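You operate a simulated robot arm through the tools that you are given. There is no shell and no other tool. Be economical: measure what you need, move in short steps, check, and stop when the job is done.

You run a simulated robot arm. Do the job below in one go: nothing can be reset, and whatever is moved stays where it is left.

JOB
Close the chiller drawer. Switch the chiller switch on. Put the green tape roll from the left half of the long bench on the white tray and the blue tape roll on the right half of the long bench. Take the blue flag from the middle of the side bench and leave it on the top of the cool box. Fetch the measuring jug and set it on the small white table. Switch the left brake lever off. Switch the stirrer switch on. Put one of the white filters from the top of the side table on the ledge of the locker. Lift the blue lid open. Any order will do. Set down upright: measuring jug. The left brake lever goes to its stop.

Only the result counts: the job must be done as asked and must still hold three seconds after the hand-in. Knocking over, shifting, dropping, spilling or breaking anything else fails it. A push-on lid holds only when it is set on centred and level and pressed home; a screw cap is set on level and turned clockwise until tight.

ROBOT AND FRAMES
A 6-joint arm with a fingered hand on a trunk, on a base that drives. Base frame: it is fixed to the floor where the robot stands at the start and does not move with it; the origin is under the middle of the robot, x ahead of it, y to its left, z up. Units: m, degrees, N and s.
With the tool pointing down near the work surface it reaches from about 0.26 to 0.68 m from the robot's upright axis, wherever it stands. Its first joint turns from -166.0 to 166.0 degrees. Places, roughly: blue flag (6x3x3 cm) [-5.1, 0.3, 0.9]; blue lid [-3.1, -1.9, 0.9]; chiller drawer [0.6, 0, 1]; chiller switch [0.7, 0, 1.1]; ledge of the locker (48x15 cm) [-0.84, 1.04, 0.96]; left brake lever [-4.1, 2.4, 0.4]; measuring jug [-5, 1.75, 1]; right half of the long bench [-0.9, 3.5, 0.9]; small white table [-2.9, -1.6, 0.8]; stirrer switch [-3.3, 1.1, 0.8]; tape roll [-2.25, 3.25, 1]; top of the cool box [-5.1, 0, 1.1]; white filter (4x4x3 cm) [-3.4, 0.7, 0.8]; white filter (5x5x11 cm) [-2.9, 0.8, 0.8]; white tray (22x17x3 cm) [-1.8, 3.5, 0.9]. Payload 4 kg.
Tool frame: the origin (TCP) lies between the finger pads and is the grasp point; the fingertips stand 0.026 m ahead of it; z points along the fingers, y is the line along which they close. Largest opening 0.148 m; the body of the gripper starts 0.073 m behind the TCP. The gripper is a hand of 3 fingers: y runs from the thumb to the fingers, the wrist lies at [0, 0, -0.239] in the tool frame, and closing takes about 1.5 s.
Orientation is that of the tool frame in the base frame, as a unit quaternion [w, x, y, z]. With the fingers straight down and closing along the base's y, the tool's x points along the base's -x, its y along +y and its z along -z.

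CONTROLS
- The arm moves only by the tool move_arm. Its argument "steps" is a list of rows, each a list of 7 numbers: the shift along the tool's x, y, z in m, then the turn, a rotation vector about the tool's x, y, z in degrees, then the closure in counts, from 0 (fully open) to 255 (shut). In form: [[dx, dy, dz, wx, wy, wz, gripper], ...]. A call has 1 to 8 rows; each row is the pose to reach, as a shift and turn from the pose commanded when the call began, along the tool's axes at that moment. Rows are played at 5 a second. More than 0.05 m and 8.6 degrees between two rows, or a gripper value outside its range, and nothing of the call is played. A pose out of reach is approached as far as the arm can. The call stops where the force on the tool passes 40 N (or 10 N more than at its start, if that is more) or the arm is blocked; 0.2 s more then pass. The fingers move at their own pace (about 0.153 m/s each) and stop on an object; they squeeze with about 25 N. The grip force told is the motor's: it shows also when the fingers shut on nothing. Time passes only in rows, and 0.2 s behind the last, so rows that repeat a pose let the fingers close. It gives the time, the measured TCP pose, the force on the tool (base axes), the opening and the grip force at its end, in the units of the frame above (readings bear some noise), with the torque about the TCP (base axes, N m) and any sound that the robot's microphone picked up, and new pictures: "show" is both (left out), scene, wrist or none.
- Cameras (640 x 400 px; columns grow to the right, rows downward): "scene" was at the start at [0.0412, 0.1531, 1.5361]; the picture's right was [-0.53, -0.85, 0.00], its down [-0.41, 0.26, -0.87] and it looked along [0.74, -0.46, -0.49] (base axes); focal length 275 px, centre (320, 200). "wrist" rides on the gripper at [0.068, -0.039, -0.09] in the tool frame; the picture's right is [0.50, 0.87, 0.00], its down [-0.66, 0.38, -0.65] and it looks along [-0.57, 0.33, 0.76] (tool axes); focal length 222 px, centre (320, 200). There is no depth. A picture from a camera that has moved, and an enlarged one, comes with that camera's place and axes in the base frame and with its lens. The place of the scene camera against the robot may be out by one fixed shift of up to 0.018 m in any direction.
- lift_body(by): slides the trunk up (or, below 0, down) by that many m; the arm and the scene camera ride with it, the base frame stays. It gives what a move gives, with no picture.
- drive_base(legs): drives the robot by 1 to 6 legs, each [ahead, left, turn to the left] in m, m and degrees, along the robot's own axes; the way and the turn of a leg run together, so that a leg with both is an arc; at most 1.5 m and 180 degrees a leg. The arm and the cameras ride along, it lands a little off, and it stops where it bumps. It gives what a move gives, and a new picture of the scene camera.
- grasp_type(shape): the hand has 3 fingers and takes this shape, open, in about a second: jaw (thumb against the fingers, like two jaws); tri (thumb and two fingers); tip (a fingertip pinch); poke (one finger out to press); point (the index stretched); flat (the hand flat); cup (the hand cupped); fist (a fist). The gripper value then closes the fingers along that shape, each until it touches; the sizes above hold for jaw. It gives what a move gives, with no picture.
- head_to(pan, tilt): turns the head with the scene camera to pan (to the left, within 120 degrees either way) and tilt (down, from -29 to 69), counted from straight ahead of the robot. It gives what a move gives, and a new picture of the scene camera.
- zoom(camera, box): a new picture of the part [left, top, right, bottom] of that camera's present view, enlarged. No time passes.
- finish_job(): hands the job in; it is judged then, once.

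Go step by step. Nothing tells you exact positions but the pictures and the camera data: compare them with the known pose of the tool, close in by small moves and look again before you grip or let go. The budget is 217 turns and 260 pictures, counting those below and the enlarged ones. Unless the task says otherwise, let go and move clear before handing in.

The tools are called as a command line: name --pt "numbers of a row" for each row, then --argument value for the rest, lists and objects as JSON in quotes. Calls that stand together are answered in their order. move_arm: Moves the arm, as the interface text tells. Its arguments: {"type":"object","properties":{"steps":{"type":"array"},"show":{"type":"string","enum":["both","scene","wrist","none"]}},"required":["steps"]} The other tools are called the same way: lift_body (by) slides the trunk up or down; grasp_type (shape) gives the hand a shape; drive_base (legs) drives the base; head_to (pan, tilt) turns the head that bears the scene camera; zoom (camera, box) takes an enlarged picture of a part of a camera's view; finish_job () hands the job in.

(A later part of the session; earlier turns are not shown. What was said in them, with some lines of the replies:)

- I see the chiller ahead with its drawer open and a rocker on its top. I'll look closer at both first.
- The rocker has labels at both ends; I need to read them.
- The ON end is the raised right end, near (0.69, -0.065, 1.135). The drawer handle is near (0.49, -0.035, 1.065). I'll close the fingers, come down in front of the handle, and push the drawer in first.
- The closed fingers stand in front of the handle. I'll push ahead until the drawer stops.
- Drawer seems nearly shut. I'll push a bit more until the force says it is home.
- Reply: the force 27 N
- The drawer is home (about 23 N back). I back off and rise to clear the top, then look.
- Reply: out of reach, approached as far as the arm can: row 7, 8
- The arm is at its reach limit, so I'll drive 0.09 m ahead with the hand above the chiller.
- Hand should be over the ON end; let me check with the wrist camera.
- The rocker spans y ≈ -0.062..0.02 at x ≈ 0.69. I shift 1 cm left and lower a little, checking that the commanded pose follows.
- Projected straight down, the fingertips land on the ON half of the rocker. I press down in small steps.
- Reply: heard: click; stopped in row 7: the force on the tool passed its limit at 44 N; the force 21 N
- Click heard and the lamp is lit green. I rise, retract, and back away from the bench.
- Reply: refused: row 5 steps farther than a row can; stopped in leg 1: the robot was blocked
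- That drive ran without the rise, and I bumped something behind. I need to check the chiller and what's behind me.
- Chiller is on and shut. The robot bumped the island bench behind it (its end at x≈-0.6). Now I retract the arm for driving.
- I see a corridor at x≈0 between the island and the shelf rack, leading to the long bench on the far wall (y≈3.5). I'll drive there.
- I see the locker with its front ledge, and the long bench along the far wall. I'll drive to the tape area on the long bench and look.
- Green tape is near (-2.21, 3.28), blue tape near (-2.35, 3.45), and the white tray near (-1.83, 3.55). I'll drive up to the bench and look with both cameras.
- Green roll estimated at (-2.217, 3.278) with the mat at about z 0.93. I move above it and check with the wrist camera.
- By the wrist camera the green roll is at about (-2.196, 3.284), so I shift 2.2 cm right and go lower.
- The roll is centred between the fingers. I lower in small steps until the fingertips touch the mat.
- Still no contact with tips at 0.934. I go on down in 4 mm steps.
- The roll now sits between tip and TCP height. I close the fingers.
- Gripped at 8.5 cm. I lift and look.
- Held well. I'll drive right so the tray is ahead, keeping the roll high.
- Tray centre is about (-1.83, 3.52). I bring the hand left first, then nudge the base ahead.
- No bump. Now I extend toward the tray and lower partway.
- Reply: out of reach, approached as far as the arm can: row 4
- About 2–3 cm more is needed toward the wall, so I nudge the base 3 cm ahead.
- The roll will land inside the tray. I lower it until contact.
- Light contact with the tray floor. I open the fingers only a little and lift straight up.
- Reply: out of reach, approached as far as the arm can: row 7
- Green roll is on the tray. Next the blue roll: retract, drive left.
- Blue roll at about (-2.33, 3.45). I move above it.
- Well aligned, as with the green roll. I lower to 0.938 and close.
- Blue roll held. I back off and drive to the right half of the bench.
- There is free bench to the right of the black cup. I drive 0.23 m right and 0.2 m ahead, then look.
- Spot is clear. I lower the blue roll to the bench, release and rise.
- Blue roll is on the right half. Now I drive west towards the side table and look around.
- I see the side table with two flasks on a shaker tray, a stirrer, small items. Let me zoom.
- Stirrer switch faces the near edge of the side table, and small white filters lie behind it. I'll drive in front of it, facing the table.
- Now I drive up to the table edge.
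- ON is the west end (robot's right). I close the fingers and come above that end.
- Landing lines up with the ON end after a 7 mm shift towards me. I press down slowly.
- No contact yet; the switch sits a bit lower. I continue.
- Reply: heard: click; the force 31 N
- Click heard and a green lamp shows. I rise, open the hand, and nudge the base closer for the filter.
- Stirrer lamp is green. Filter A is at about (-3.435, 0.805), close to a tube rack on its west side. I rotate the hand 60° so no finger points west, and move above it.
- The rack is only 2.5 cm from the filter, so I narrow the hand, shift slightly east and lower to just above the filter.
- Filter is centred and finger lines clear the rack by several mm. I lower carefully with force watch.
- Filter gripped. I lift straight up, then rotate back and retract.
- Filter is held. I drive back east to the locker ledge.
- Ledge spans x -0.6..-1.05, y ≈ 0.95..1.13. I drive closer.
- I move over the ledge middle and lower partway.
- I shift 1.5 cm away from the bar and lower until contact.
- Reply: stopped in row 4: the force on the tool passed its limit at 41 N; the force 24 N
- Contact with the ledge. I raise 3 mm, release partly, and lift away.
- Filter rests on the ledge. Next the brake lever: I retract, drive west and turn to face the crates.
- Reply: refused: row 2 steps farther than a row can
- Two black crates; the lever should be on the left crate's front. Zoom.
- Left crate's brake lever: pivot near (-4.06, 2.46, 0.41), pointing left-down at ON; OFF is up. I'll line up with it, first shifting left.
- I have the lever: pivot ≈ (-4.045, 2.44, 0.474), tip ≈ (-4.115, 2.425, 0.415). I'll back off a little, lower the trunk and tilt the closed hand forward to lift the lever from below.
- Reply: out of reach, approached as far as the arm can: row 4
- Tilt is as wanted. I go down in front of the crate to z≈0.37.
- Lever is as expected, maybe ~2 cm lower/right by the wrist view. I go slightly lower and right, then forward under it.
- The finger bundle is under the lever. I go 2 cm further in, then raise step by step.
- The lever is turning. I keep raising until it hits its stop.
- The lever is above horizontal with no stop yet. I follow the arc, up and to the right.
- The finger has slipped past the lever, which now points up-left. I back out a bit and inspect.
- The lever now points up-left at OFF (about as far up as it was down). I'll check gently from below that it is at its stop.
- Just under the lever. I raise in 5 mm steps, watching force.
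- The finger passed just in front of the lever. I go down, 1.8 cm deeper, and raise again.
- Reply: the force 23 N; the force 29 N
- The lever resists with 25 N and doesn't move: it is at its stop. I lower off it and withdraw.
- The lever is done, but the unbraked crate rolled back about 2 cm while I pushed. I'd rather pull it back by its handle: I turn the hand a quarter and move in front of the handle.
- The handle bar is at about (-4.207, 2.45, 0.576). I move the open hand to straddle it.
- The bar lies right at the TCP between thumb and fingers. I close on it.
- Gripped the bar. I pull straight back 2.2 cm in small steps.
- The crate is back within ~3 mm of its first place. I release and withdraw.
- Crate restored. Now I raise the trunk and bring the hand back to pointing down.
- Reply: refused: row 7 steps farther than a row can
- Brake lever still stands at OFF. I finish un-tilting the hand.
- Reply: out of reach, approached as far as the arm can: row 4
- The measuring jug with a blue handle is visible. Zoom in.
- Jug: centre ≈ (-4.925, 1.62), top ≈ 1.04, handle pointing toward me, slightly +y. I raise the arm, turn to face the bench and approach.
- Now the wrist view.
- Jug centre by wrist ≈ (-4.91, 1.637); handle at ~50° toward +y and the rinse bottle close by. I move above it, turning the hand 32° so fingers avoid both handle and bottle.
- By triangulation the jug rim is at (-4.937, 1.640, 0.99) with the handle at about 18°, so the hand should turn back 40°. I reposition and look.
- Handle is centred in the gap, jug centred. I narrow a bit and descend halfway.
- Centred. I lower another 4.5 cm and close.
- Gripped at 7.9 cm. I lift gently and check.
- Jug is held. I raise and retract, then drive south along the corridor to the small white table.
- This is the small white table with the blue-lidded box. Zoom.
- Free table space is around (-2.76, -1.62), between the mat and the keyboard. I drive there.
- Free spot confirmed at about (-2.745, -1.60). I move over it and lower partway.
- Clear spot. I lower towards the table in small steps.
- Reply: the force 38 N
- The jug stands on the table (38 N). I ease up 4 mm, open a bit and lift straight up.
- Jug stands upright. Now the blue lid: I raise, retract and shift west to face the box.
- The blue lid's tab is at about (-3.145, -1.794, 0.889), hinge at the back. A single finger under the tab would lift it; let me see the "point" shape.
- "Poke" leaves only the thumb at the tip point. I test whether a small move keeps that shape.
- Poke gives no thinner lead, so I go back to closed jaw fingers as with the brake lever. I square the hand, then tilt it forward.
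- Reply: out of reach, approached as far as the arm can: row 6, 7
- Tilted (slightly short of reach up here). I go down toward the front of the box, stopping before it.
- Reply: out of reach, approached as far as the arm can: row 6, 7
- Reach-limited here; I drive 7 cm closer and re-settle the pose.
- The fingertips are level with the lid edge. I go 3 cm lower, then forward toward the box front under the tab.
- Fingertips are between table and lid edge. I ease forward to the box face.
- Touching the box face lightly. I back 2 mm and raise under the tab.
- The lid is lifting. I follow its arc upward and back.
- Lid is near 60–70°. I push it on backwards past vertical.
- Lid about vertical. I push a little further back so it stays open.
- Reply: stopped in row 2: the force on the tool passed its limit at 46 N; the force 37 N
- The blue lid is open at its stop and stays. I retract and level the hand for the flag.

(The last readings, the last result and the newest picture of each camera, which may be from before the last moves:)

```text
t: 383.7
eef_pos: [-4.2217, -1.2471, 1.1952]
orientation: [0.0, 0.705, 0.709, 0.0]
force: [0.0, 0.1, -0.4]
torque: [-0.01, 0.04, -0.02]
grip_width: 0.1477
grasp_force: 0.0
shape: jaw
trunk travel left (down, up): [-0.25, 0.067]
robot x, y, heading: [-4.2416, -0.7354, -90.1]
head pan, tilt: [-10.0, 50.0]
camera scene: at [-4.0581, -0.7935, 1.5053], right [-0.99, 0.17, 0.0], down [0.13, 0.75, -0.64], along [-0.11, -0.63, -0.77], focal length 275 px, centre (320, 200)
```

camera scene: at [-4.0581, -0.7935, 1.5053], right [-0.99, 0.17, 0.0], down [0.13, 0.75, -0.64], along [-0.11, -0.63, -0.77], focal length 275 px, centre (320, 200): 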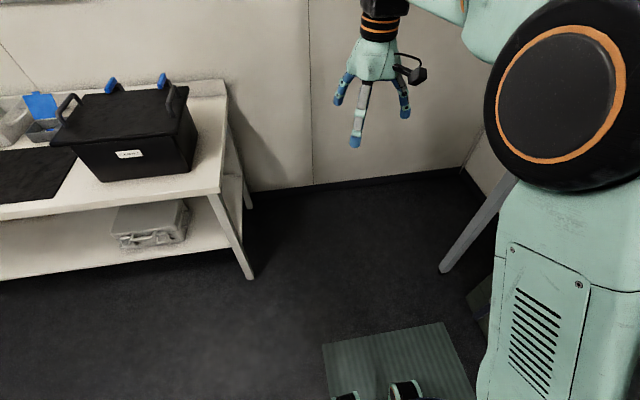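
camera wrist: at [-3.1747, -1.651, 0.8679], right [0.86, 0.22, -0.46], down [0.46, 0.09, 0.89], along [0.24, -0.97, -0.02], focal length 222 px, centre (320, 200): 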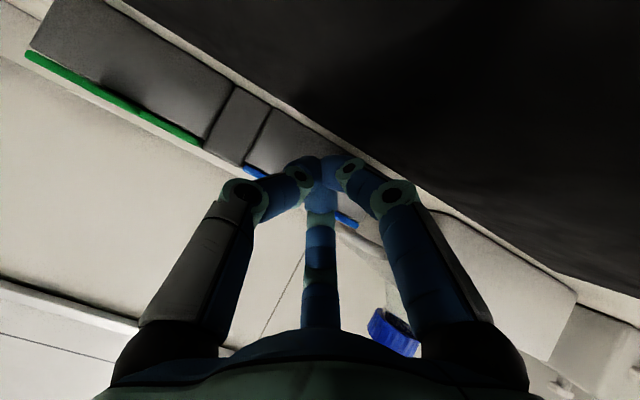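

Lid still open. I back up north to y≈0.2 and turn to face the side bench.

drive_base --legs '[[-0.9, 0, 0], [0, 0, -90]]'

head_to --pan 0 --tilt 40

```text
t: 392.3
eef_pos: [-4.7601, 0.1563, 1.1949]
orientation: [0.0, 1.0, 0.0, 0.0]
force: [-0.9, 0.0, -0.8]
torque: [0.01, -0.01, -0.01]
grip_width: 0.1479
grasp_force: 0.1
shape: jaw
trunk travel left (down, up): [-0.25, 0.067]
robot x, y, heading: [-4.2505, 0.1757, 179.8]
head pan, tilt: [-10.0, 50.0]
camera scene: at [-4.3089, -0.0312, 1.5053], right [0.18, 0.98, 0.0], down [0.75, -0.14, -0.64], along [-0.63, 0.11, -0.77], focal length 275 px, centre (320, 200)
```

scene: 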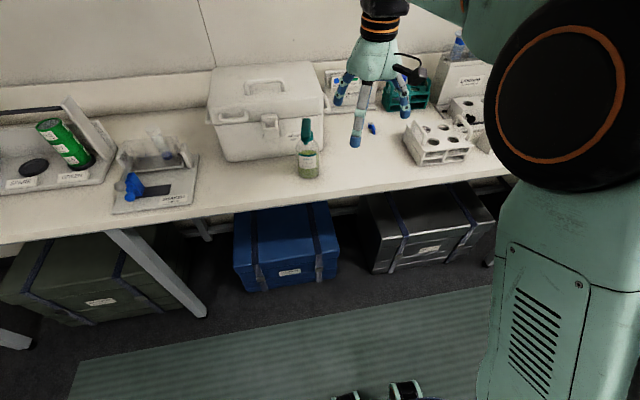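

```text
t: 393.0
eef_pos: [-4.76, 0.1562, 1.195]
orientation: [0.0, 1.0, -0.001, -0.001]
force: [0.2, 0.5, 0.1]
torque: [0.02, 0.0, -0.02]
grip_width: 0.1478
grasp_force: 0.0
shape: jaw
trunk travel left (down, up): [-0.25, 0.067]
robot x, y, heading: [-4.2502, 0.176, 179.7]
head pan, tilt: [0.0, 40.0]
camera scene: at [-4.3181, -0.0444, 1.5194], right [0.0, 1.0, 0.0], down [0.64, 0.0, -0.77], along [-0.77, 0.0, -0.64], focal length 275 px, centre (320, 200)
```

scene: 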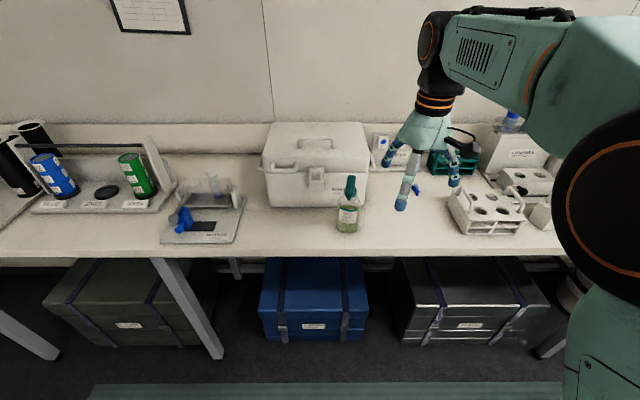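

A small blue piece lies behind the hand near (-5.1, 0.3). I look with the wrist camera and zoom.

zoom --camera "wrist" --box '[0, 0, 640, 400]'

zoom --camera "scene" --box '[250, 100, 470, 250]'

```text
1.00 times, centred on (320, 200) of wrist (not enlarged: the box is as wide or as high as the picture)
camera zoom: at [-4.6927, 0.194, 1.2841], right [0.5, -0.87, 0.0], down [-0.66, -0.38, 0.65], along [-0.57, -0.33, -0.76], focal length 222 px, centre (320, 200)
```

zoom: 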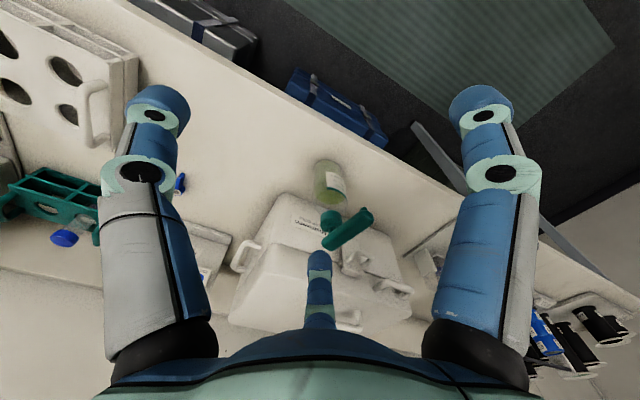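

```text
2.67 times, centred on (360, 175) of scene
camera zoom: at [-4.3181, -0.0444, 1.5194], right [0.0, 1.0, 0.0], down [0.64, 0.0, -0.77], along [-0.77, 0.0, -0.64], focal length 732 px, centre (213, 267)
```

zoom: 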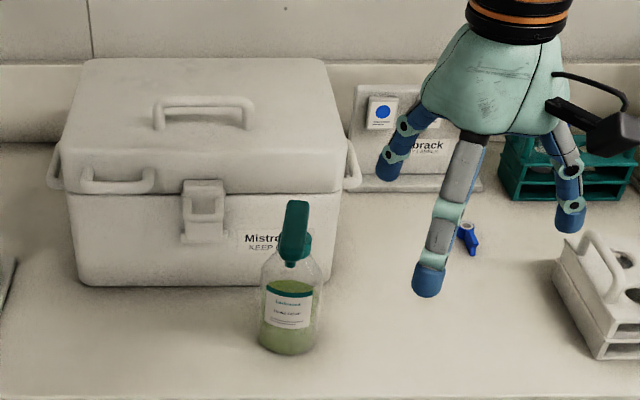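

Flag at about (-5.15, 0.32); spray bottle and cool box to its left. I drive closer with the hand high.

drive_base --legs '[[0.22, -0.1, 0]]'

zoom --camera "wrist" --box '[0, 0, 640, 400]'

zoom --camera "scene" --box '[230, 60, 470, 260]'

```text
t: 394.8
eef_pos: [-4.9797, 0.2569, 1.1943]
orientation: [-0.001, 1.0, -0.001, 0.0]
force: [0.5, -0.3, 0.7]
torque: [-0.01, -0.06, 0.0]
grip_width: 0.148
grasp_force: 0.2
shape: jaw
trunk travel left (down, up): [-0.25, 0.067]
robot x, y, heading: [-4.4667, 0.2728, 179.6]
head pan, tilt: [0.0, 40.0]
camera scene: at [-4.5374, 0.0567, 1.5195], right [0.0, 1.0, 0.0], down [0.64, 0.0, -0.77], along [-0.77, 0.0, -0.64], focal length 275 px, centre (320, 200)
```

scene: 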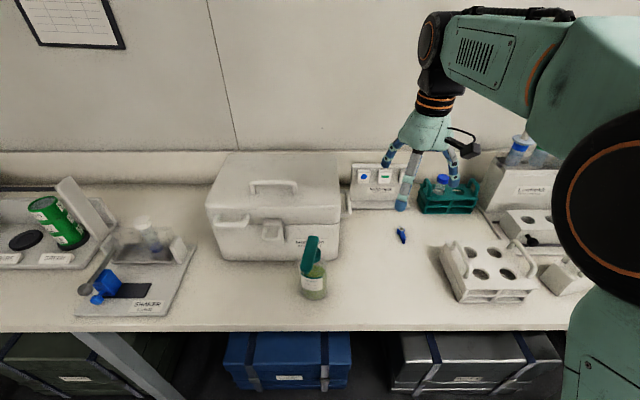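

```text
1.00 times, centred on (320, 200) of wrist (not enlarged: the box is as wide or as high as the picture)
camera zoom: at [-4.912, 0.2949, 1.2839], right [0.5, -0.87, 0.0], down [-0.66, -0.38, 0.65], along [-0.57, -0.33, -0.76], focal length 222 px, centre (320, 200)
```

zoom: 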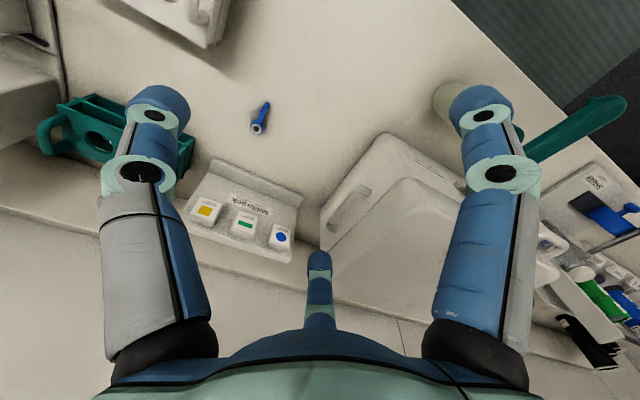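

```text
2.00 times, centred on (350, 160) of scene
camera zoom: at [-4.5374, 0.0567, 1.5195], right [0.0, 1.0, 0.0], down [0.64, 0.0, -0.77], along [-0.77, 0.0, -0.64], focal length 549 px, centre (260, 280)
```

zoom: 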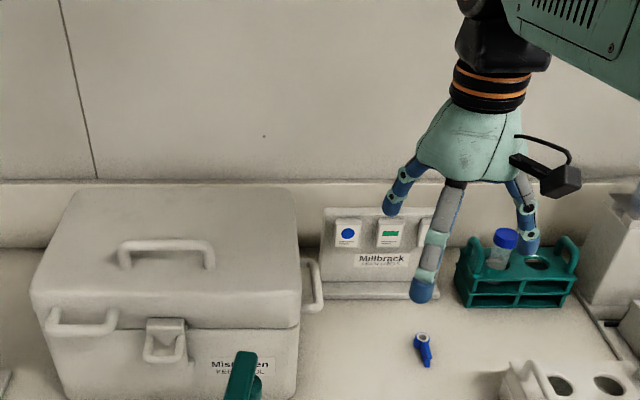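

The flag lies along x at about (-5.096, 0.313). I move above it with a half-open hand.

move_arm --pt "-0.02 -0.01 0.03 0 0 0 90" --pt "-0.04 -0.02 0.065 0 0 0 90" --pt "-0.06 -0.03 0.1 0 0 0 90" --pt "-0.08 -0.04 0.135 0 0 0 90" --pt "-0.1 -0.05 0.165 0 0 0 90" --pt "-0.116 -0.056 0.194 0 0 0 90"

zoom --camera "wrist" --box '[200, 60, 440, 210]'

```text
t: 396.2
eef_pos: [-5.0965, 0.3123, 1.0004]
orientation: [0.0, 1.0, -0.001, -0.001]
force: [0.8, 0.5, 0.1]
torque: [-0.01, 0.01, 0.01]
grip_width: 0.0961
grasp_force: 0.0
shape: jaw
trunk travel left (down, up): [-0.25, 0.067]
robot x, y, heading: [-4.4691, 0.2725, 180.0]
head pan, tilt: [0.0, 40.0]
camera scene: at [-4.5374, 0.0565, 1.5195], right [0.0, 1.0, 0.0], down [0.64, 0.0, -0.77], along [-0.77, 0.0, -0.64], focal length 275 px, centre (320, 200)
camera wrist: at [-5.0285, 0.3505, 1.0896], right [0.5, -0.87, 0.0], down [-0.66, -0.38, 0.65], along [-0.57, -0.33, -0.76], focal length 222 px, centre (320, 200)
```

scene: 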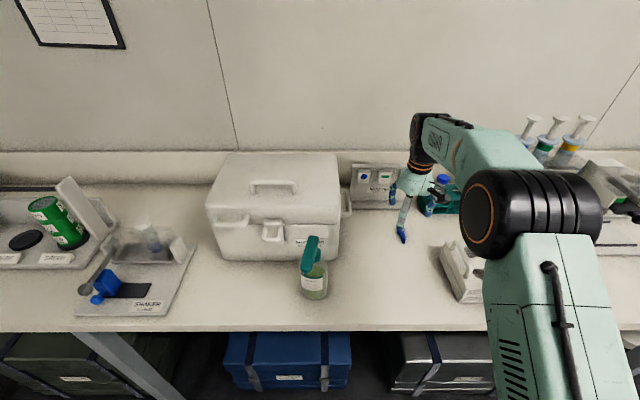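
wrist: 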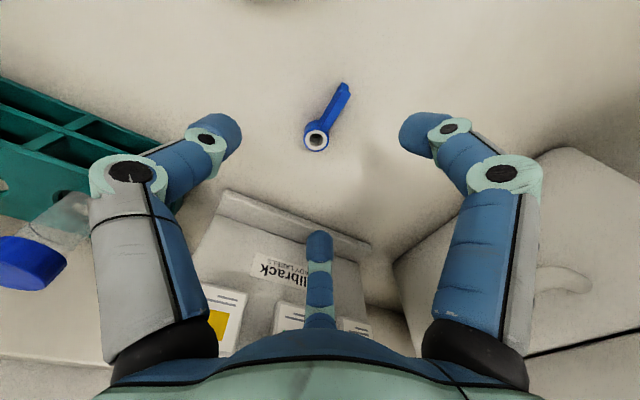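

```text
2.67 times, centred on (320, 135) of wrist
camera zoom: at [-5.0285, 0.3505, 1.0896], right [0.5, -0.87, 0.0], down [-0.66, -0.38, 0.65], along [-0.57, -0.33, -0.76], focal length 592 px, centre (320, 373)
```

zoom: 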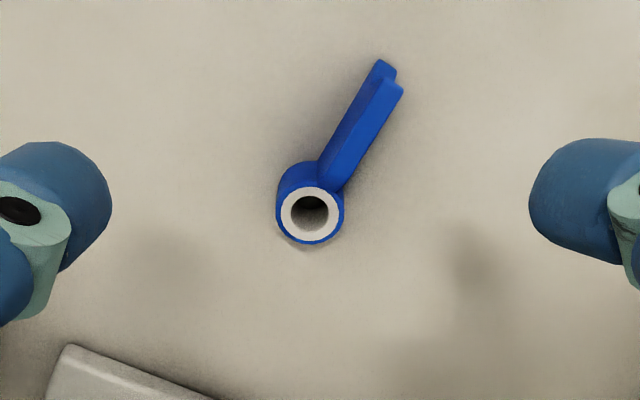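

Hub of the flag is at (-5.104, 0.310), top at 0.91, blade pointing to +x. I turn the hand 36° so the blade lies in a finger gap, centre on the hub and lower.

move_arm --pt "-0.002 0.0 0.0 0 0 7.5 90" --pt "-0.004 0.001 0.01 0 0 15 90" --pt "-0.006 0.002 0.02 0 0 22.5 90" --pt "-0.007 0.002 0.03 0 0 30 90" --pt "-0.007 0.002 0.045 0 0 36 110"

zoom --camera "wrist" --box '[200, 60, 440, 210]'

```text
t: 397.4
eef_pos: [-5.1019, 0.3112, 0.955]
orientation: [0.0, 0.951, -0.311, 0.0]
force: [0.5, 0.4, 0.6]
torque: [0.01, 0.04, 0.01]
grip_width: 0.0848
grasp_force: 0.1
shape: jaw
trunk travel left (down, up): [-0.25, 0.067]
robot x, y, heading: [-4.4658, 0.2777, 179.8]
head pan, tilt: [0.0, 40.0]
camera scene: at [-4.5369, 0.0564, 1.5194], right [0.0, 1.0, 0.0], down [0.64, 0.0, -0.77], along [-0.77, 0.0, -0.64], focal length 275 px, centre (320, 200)
camera wrist: at [-5.0247, 0.3015, 1.0452], right [-0.11, -0.99, 0.0], down [-0.75, 0.08, 0.65], along [-0.65, 0.07, -0.76], focal length 222 px, centre (320, 200)
```

scene: 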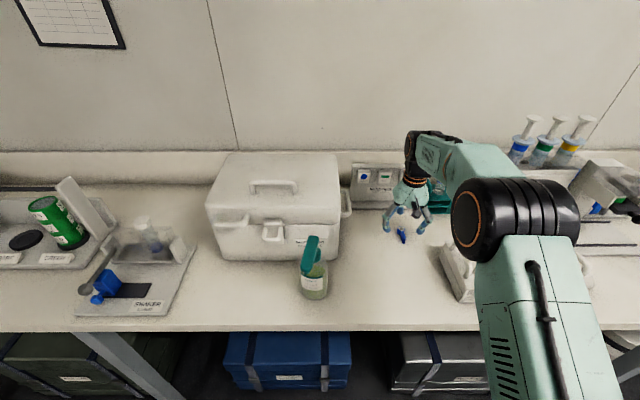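
wrist: 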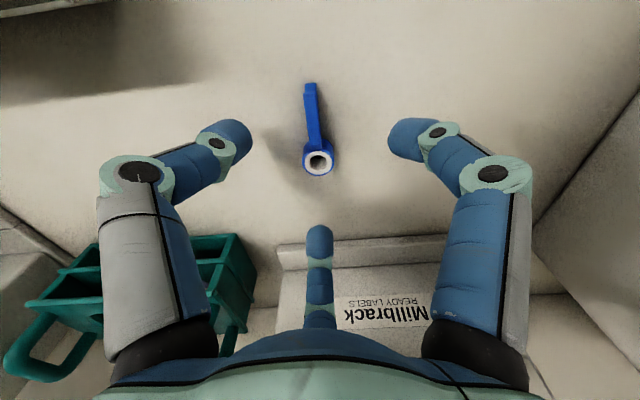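

```text
2.67 times, centred on (320, 135) of wrist
camera zoom: at [-5.0247, 0.3015, 1.0452], right [-0.11, -0.99, 0.0], down [-0.75, 0.08, 0.65], along [-0.65, 0.07, -0.76], focal length 592 px, centre (320, 373)
```

zoom: 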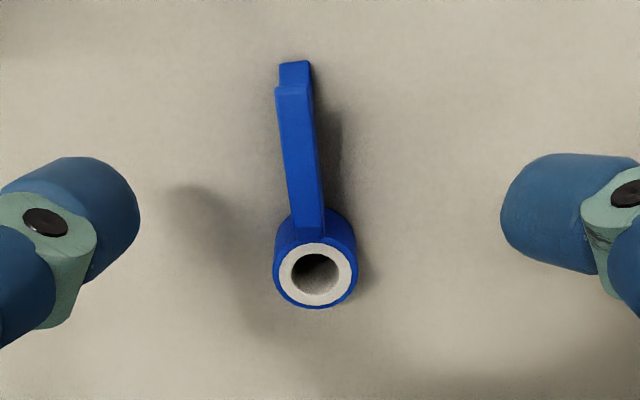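

Perfectly lined up. I lower in small steps with force watch.

move_arm --pt "0 0 0.015 0 0 0 110" --pt "0 0 0.03 0 0 0 110" --pt "0 0 0.038 0 0 0 110" --pt "0 0 0.043 0 0 0 110" --show "wrist"

```text
t: 398.3
eef_pos: [-5.1052, 0.3101, 0.9272]
orientation: [0.002, 0.951, -0.31, -0.008]
force: [3.5, -0.4, 22.3]
torque: [-0.32, -0.65, 0.01]
grip_width: 0.0849
grasp_force: 0.1
shape: jaw
trunk travel left (down, up): [-0.25, 0.067]
robot x, y, heading: [-4.4646, 0.276, 179.9]
head pan, tilt: [0.0, 40.0]
stopped in row 4: the force on the tool passed its limit at 46 N (the readings are from after the stop); the commanded pose is now the measured one
camera wrist: at [-5.0259, 0.3014, 1.0143], right [-0.11, -0.99, 0.0], down [-0.74, 0.08, 0.67], along [-0.66, 0.07, -0.75], focal length 222 px, centre (320, 200)
```

wrist: 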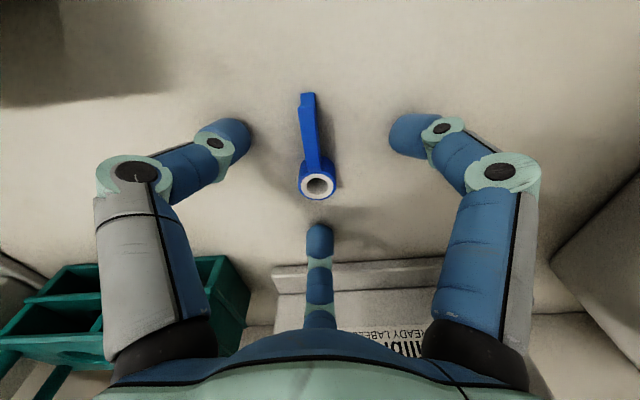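

Fingertips touched the bench. I rise 3 mm and close on the hub.

move_arm --pt "0 0 -0.004 0 0 0 110" --pt "0 0 -0.004 0 0 0 255" --pt "0 0 -0.004 0 0 0 255" --pt "0 0 -0.004 0 0 0 255" --pt "0 0 -0.004 0 0 0 255" --pt "0 0 -0.004 0 0 0 255" --show "wrist"

```text
t: 399.7
eef_pos: [-5.1048, 0.311, 0.9275]
orientation: [0.003, 0.951, -0.309, -0.005]
force: [-0.1, 0.2, 0.0]
torque: [0.0, -0.03, 0.02]
grip_width: 0.0275
grasp_force: 25.1
shape: jaw
trunk travel left (down, up): [-0.25, 0.067]
robot x, y, heading: [-4.4649, 0.2743, 179.8]
head pan, tilt: [0.0, 40.0]
camera wrist: at [-5.0267, 0.3019, 1.0151], right [-0.11, -0.99, 0.0], down [-0.74, 0.08, 0.66], along [-0.66, 0.07, -0.75], focal length 222 px, centre (320, 200)
```

wrist: 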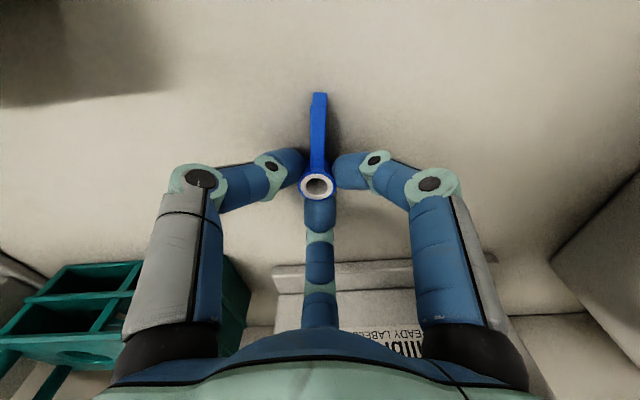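

Gripped. I lift high and retract a bit.

move_arm --pt "0 0 -0.04 0 0 0 255" --pt "0 0 -0.08 0 0 0 255" --pt "0 0 -0.12 0 0 0 255" --pt "0.01 -0.007 -0.16 0 0 0 255" --pt "0.03 -0.02 -0.2 0 0 0 255" --pt "0.05 -0.036 -0.24 0 0 0 255" --pt "0.07 -0.05 -0.28 0 0 0 255" --pt "0.081 -0.059 -0.31 0 0 0 255"

lift_body --by 0.06

drive_base --legs '[[0, 0.21, 0], [0.04, 0, 0]]'

```text
t: 401.5
eef_pos: [-5.0003, 0.3108, 1.2361]
orientation: [0.002, 0.951, -0.31, -0.006]
force: [0.3, 0.9, 0.1]
torque: [0.0, 0.02, -0.01]
grip_width: 0.0276
grasp_force: 24.5
shape: jaw
trunk travel left (down, up): [-0.25, 0.067]
robot x, y, heading: [-4.4638, 0.2748, 179.9]
head pan, tilt: [0.0, 40.0]
camera scene: at [-4.5364, 0.0564, 1.5195], right [0.0, 1.0, 0.0], down [0.64, 0.0, -0.77], along [-0.77, 0.0, -0.64], focal length 275 px, centre (320, 200)
camera wrist: at [-4.9223, 0.3018, 1.3248], right [-0.11, -0.99, 0.0], down [-0.74, 0.08, 0.66], along [-0.66, 0.07, -0.75], focal length 222 px, centre (320, 200)
```

scene: 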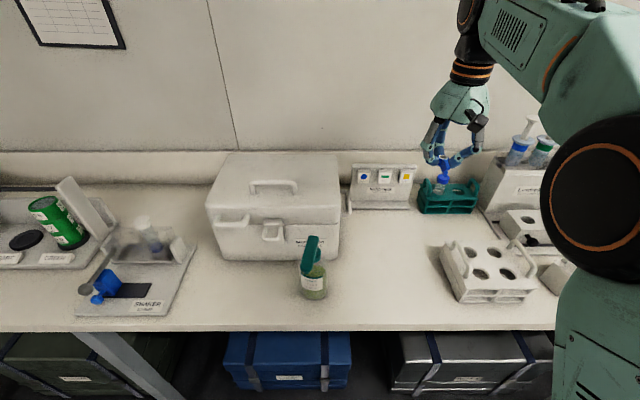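
wrist: 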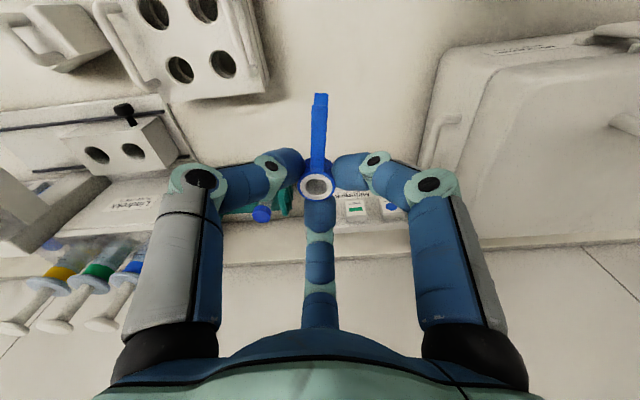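

```text
t: 402.5
eef_pos: [-4.9993, 0.3104, 1.2953]
orientation: [0.001, 0.951, -0.31, -0.006]
force: [-0.4, 0.0, 0.4]
torque: [0.01, 0.0, 0.02]
grip_width: 0.0275
grasp_force: 24.9
shape: jaw
trunk travel left (down, up): [-0.31, 0.007]
robot x, y, heading: [-4.4636, 0.275, 179.7]
head pan, tilt: [0.0, 40.0]
```

```text
t: 405.4
eef_pos: [-5.0415, 0.1001, 1.2952]
orientation: [0.001, 0.951, -0.309, -0.006]
force: [0.3, -0.3, 0.0]
torque: [0.0, 0.0, -0.01]
grip_width: 0.0276
grasp_force: 25.1
shape: jaw
trunk travel left (down, up): [-0.31, 0.007]
robot x, y, heading: [-4.5072, 0.0675, 179.9]
head pan, tilt: [0.0, 40.0]
camera scene: at [-4.5724, -0.1547, 1.5834], right [0.0, 1.0, 0.0], down [0.64, 0.0, -0.77], along [-0.77, 0.0, -0.64], focal length 275 px, centre (320, 200)
```

scene: 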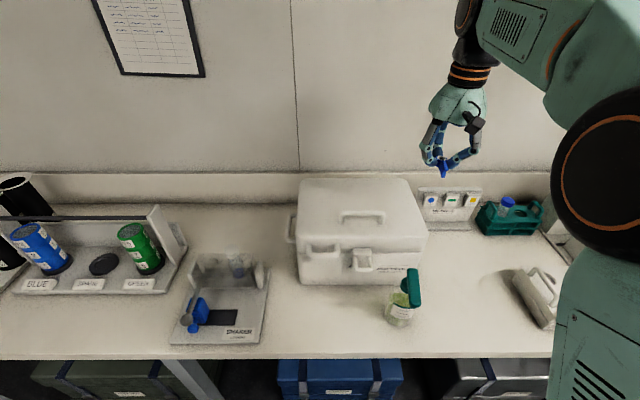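

I move over the free right part of the cool box lid.

move_arm --pt "-0.018 0.03 0.0 0 0 0 255" --pt "-0.036 0.061 0.01 0 0 0 255" --pt "-0.055 0.092 0.03 0 0 0 255" --pt "-0.055 0.092 0.07 0 0 0 255" --pt "-0.055 0.092 0.1 0 0 0 255"

zoom --camera "scene" --box '[280, 100, 480, 300]'

```text
t: 406.6
eef_pos: [-5.1422, 0.0578, 1.1951]
orientation: [0.001, 0.951, -0.31, -0.005]
force: [-0.4, -0.1, 0.3]
torque: [0.02, 0.0, 0.01]
grip_width: 0.0275
grasp_force: 24.7
shape: jaw
trunk travel left (down, up): [-0.31, 0.007]
robot x, y, heading: [-4.5078, 0.0682, 179.8]
head pan, tilt: [0.0, 40.0]
camera scene: at [-4.5736, -0.1547, 1.5835], right [0.0, 1.0, 0.0], down [0.64, 0.0, -0.77], along [-0.77, 0.0, -0.64], focal length 275 px, centre (320, 200)
camera wrist: at [-5.0636, 0.0485, 1.2839], right [-0.11, -0.99, 0.0], down [-0.75, 0.08, 0.66], along [-0.66, 0.07, -0.75], focal length 222 px, centre (320, 200)
```

scene: 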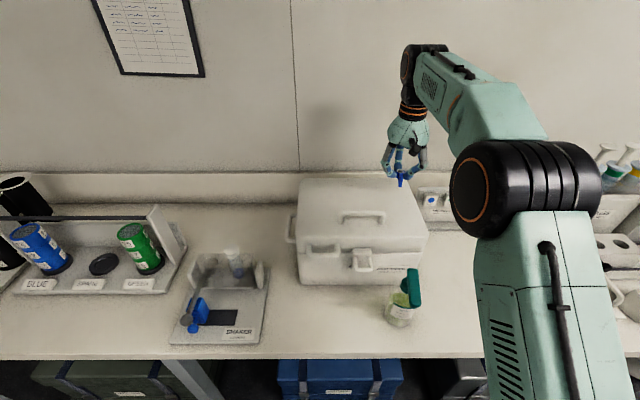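
wrist: 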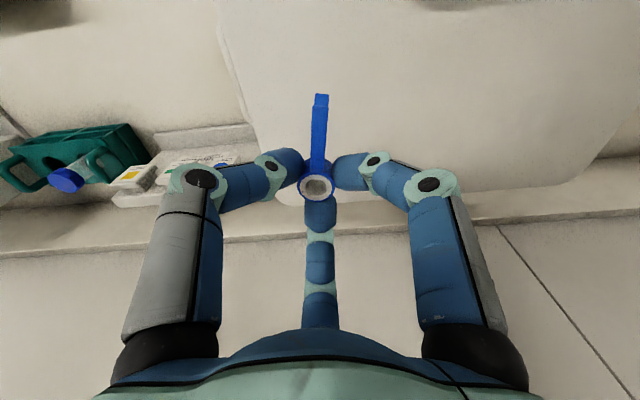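

```text
2.00 times, centred on (380, 200) of scene
camera zoom: at [-4.5736, -0.1547, 1.5835], right [0.0, 1.0, 0.0], down [0.64, 0.0, -0.77], along [-0.77, 0.0, -0.64], focal length 549 px, centre (200, 200)
```

zoom: 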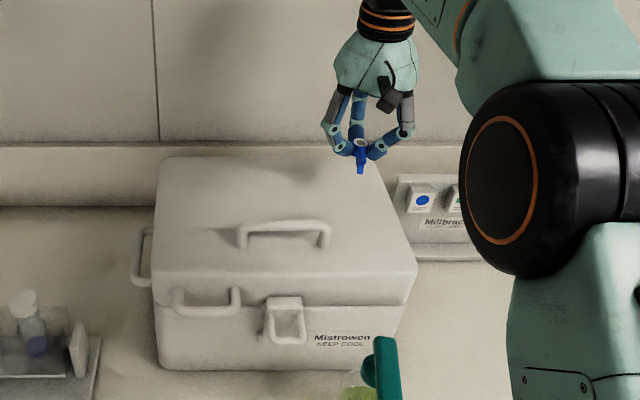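

Landing lies on the lid, clear of its handle. I lower until contact.

move_arm --pt "0 0 0.03 0 0 0 255" --pt "0 0 0.055 0 0 0 255" --pt "0 0 0.065 0 0 0 255" --pt "0 0 0.07 0 0 0 255" --pt "0 0 0.075 0 0 0 255"

zoom --camera "scene" --box '[300, 120, 440, 260]'

```text
t: 407.8
eef_pos: [-5.141, 0.0591, 1.1258]
orientation: [0.002, 0.951, -0.31, -0.009]
force: [0.4, 1.3, 21.4]
torque: [0.31, -0.25, 0.05]
grip_width: 0.0282
grasp_force: 25.3
shape: jaw
trunk travel left (down, up): [-0.31, 0.007]
robot x, y, heading: [-4.5096, 0.0625, 179.9]
head pan, tilt: [0.0, 40.0]
camera scene: at [-4.5701, -0.1543, 1.584], right [0.0, 1.0, 0.0], down [0.64, 0.0, -0.77], along [-0.77, 0.0, -0.64], focal length 275 px, centre (320, 200)
camera wrist: at [-5.0626, 0.0497, 1.2129], right [-0.11, -0.99, 0.0], down [-0.74, 0.08, 0.67], along [-0.66, 0.07, -0.74], focal length 222 px, centre (320, 200)
```

scene: 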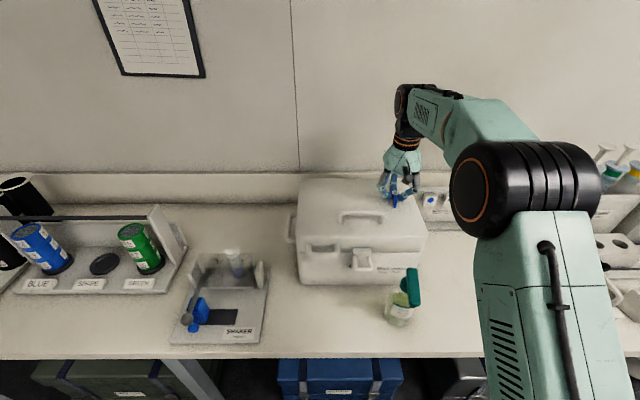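
wrist: 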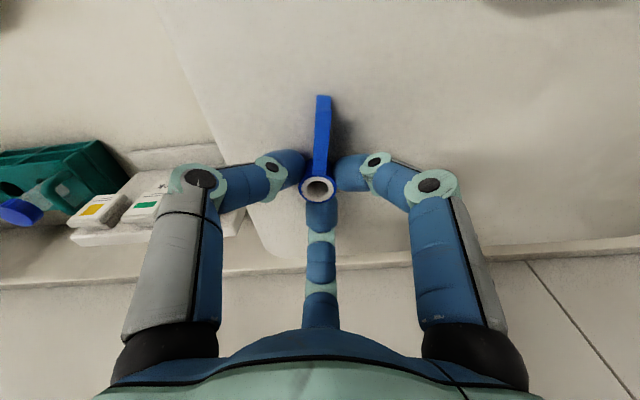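

```text
2.86 times, centred on (370, 190) of scene
camera zoom: at [-4.5701, -0.1543, 1.584], right [0.0, 1.0, 0.0], down [0.64, 0.0, -0.77], along [-0.77, 0.0, -0.64], focal length 785 px, centre (177, 229)
```

zoom: 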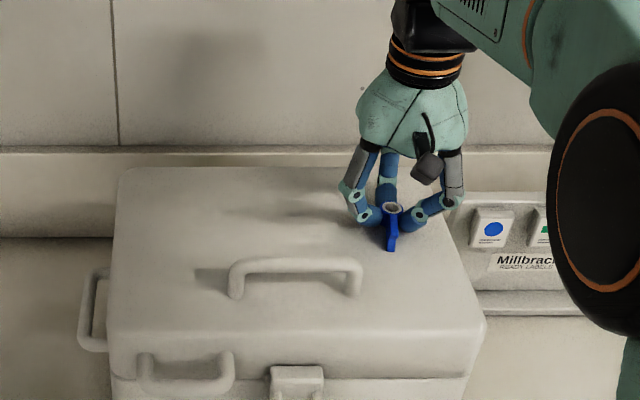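

Contact at 21 N on the lid. I ease up 3 mm, open slightly and lift off.

move_arm --pt "0 0 -0.004 0 0 0 255" --pt "0 0 -0.004 0 0 0 170" --pt "0 0 -0.004 0 0 0 150" --pt "0 0 -0.004 0 0 0 140" --pt "0 0 -0.03 0 0 0 140" --pt "0 0 -0.07 0 0 0 140" --pt "0 0 -0.11 0 0 0 140" --pt "0.03 -0.02 -0.14 0 0 0 140"

zoom --camera "scene" --box '[300, 120, 440, 260]'

```text
t: 409.6
eef_pos: [-5.1009, 0.0566, 1.262]
orientation: [0.001, 0.951, -0.31, -0.007]
force: [0.1, 0.0, -0.2]
torque: [0.0, 0.05, 0.02]
grip_width: 0.0664
grasp_force: 0.0
shape: jaw
trunk travel left (down, up): [-0.31, 0.007]
robot x, y, heading: [-4.5069, 0.0658, 180.0]
head pan, tilt: [0.0, 40.0]
camera scene: at [-4.569, -0.1546, 1.5836], right [0.0, 1.0, 0.0], down [0.64, 0.0, -0.77], along [-0.77, 0.0, -0.64], focal length 275 px, centre (320, 200)
camera wrist: at [-5.0221, 0.0483, 1.3505], right [-0.11, -0.99, 0.0], down [-0.74, 0.08, 0.66], along [-0.66, 0.07, -0.75], focal length 222 px, centre (320, 200)
```

scene: 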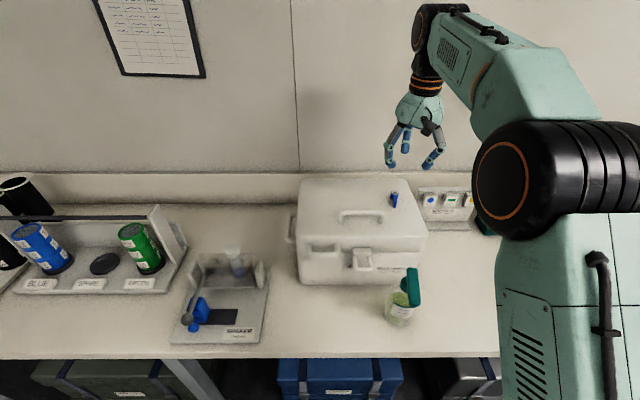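
wrist: 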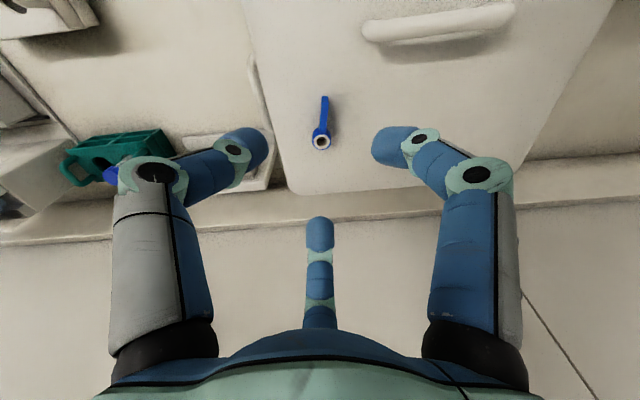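

```text
2.86 times, centred on (370, 190) of scene
camera zoom: at [-4.569, -0.1546, 1.5836], right [0.0, 1.0, 0.0], down [0.64, 0.0, -0.77], along [-0.77, 0.0, -0.64], focal length 785 px, centre (177, 229)
```

zoom: 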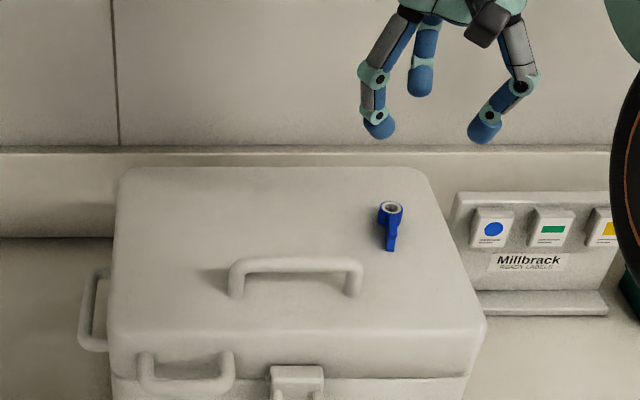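

Flag rests on the cool box lid and every part of the job has been checked. The hand is clear, so I hand in.

finish_job

```text
The job is handed in.
```

I've handed the job in with all the tasks finished:

- **Chiller:** the drawer is shut, and the switch is on (it clicked and the green lamp lit).
- **Tape rolls:** the green roll is on the white tray and the blue roll is on the right half of the long bench.
- **Blue flag:** it sits on top of the cool box.
- **Measuring jug:** it stands upright on the small white table.
- **Left brake lever:** it is at its OFF stop and held against a firm push.
- **Stirrer switch:** it is on (it clicked and the lamp lit).
- **White filter:** one of the small ones is on the locker ledge.
- **Blue lid:** it is open and resting at its back stop.

Three things went off plan:

- **Crate moved:** the crate with the brake lever rolled back about 2 cm while I pushed. I pulled it back to within about 3 mm of its first place.
- **Hand on the chiller:** early on I backed away while the hand was still resting on the chiller. The switch and drawer looked right afterwards.
- **Bump:** that same move knocked the base against the bench behind me. I saw nothing disturbed there.
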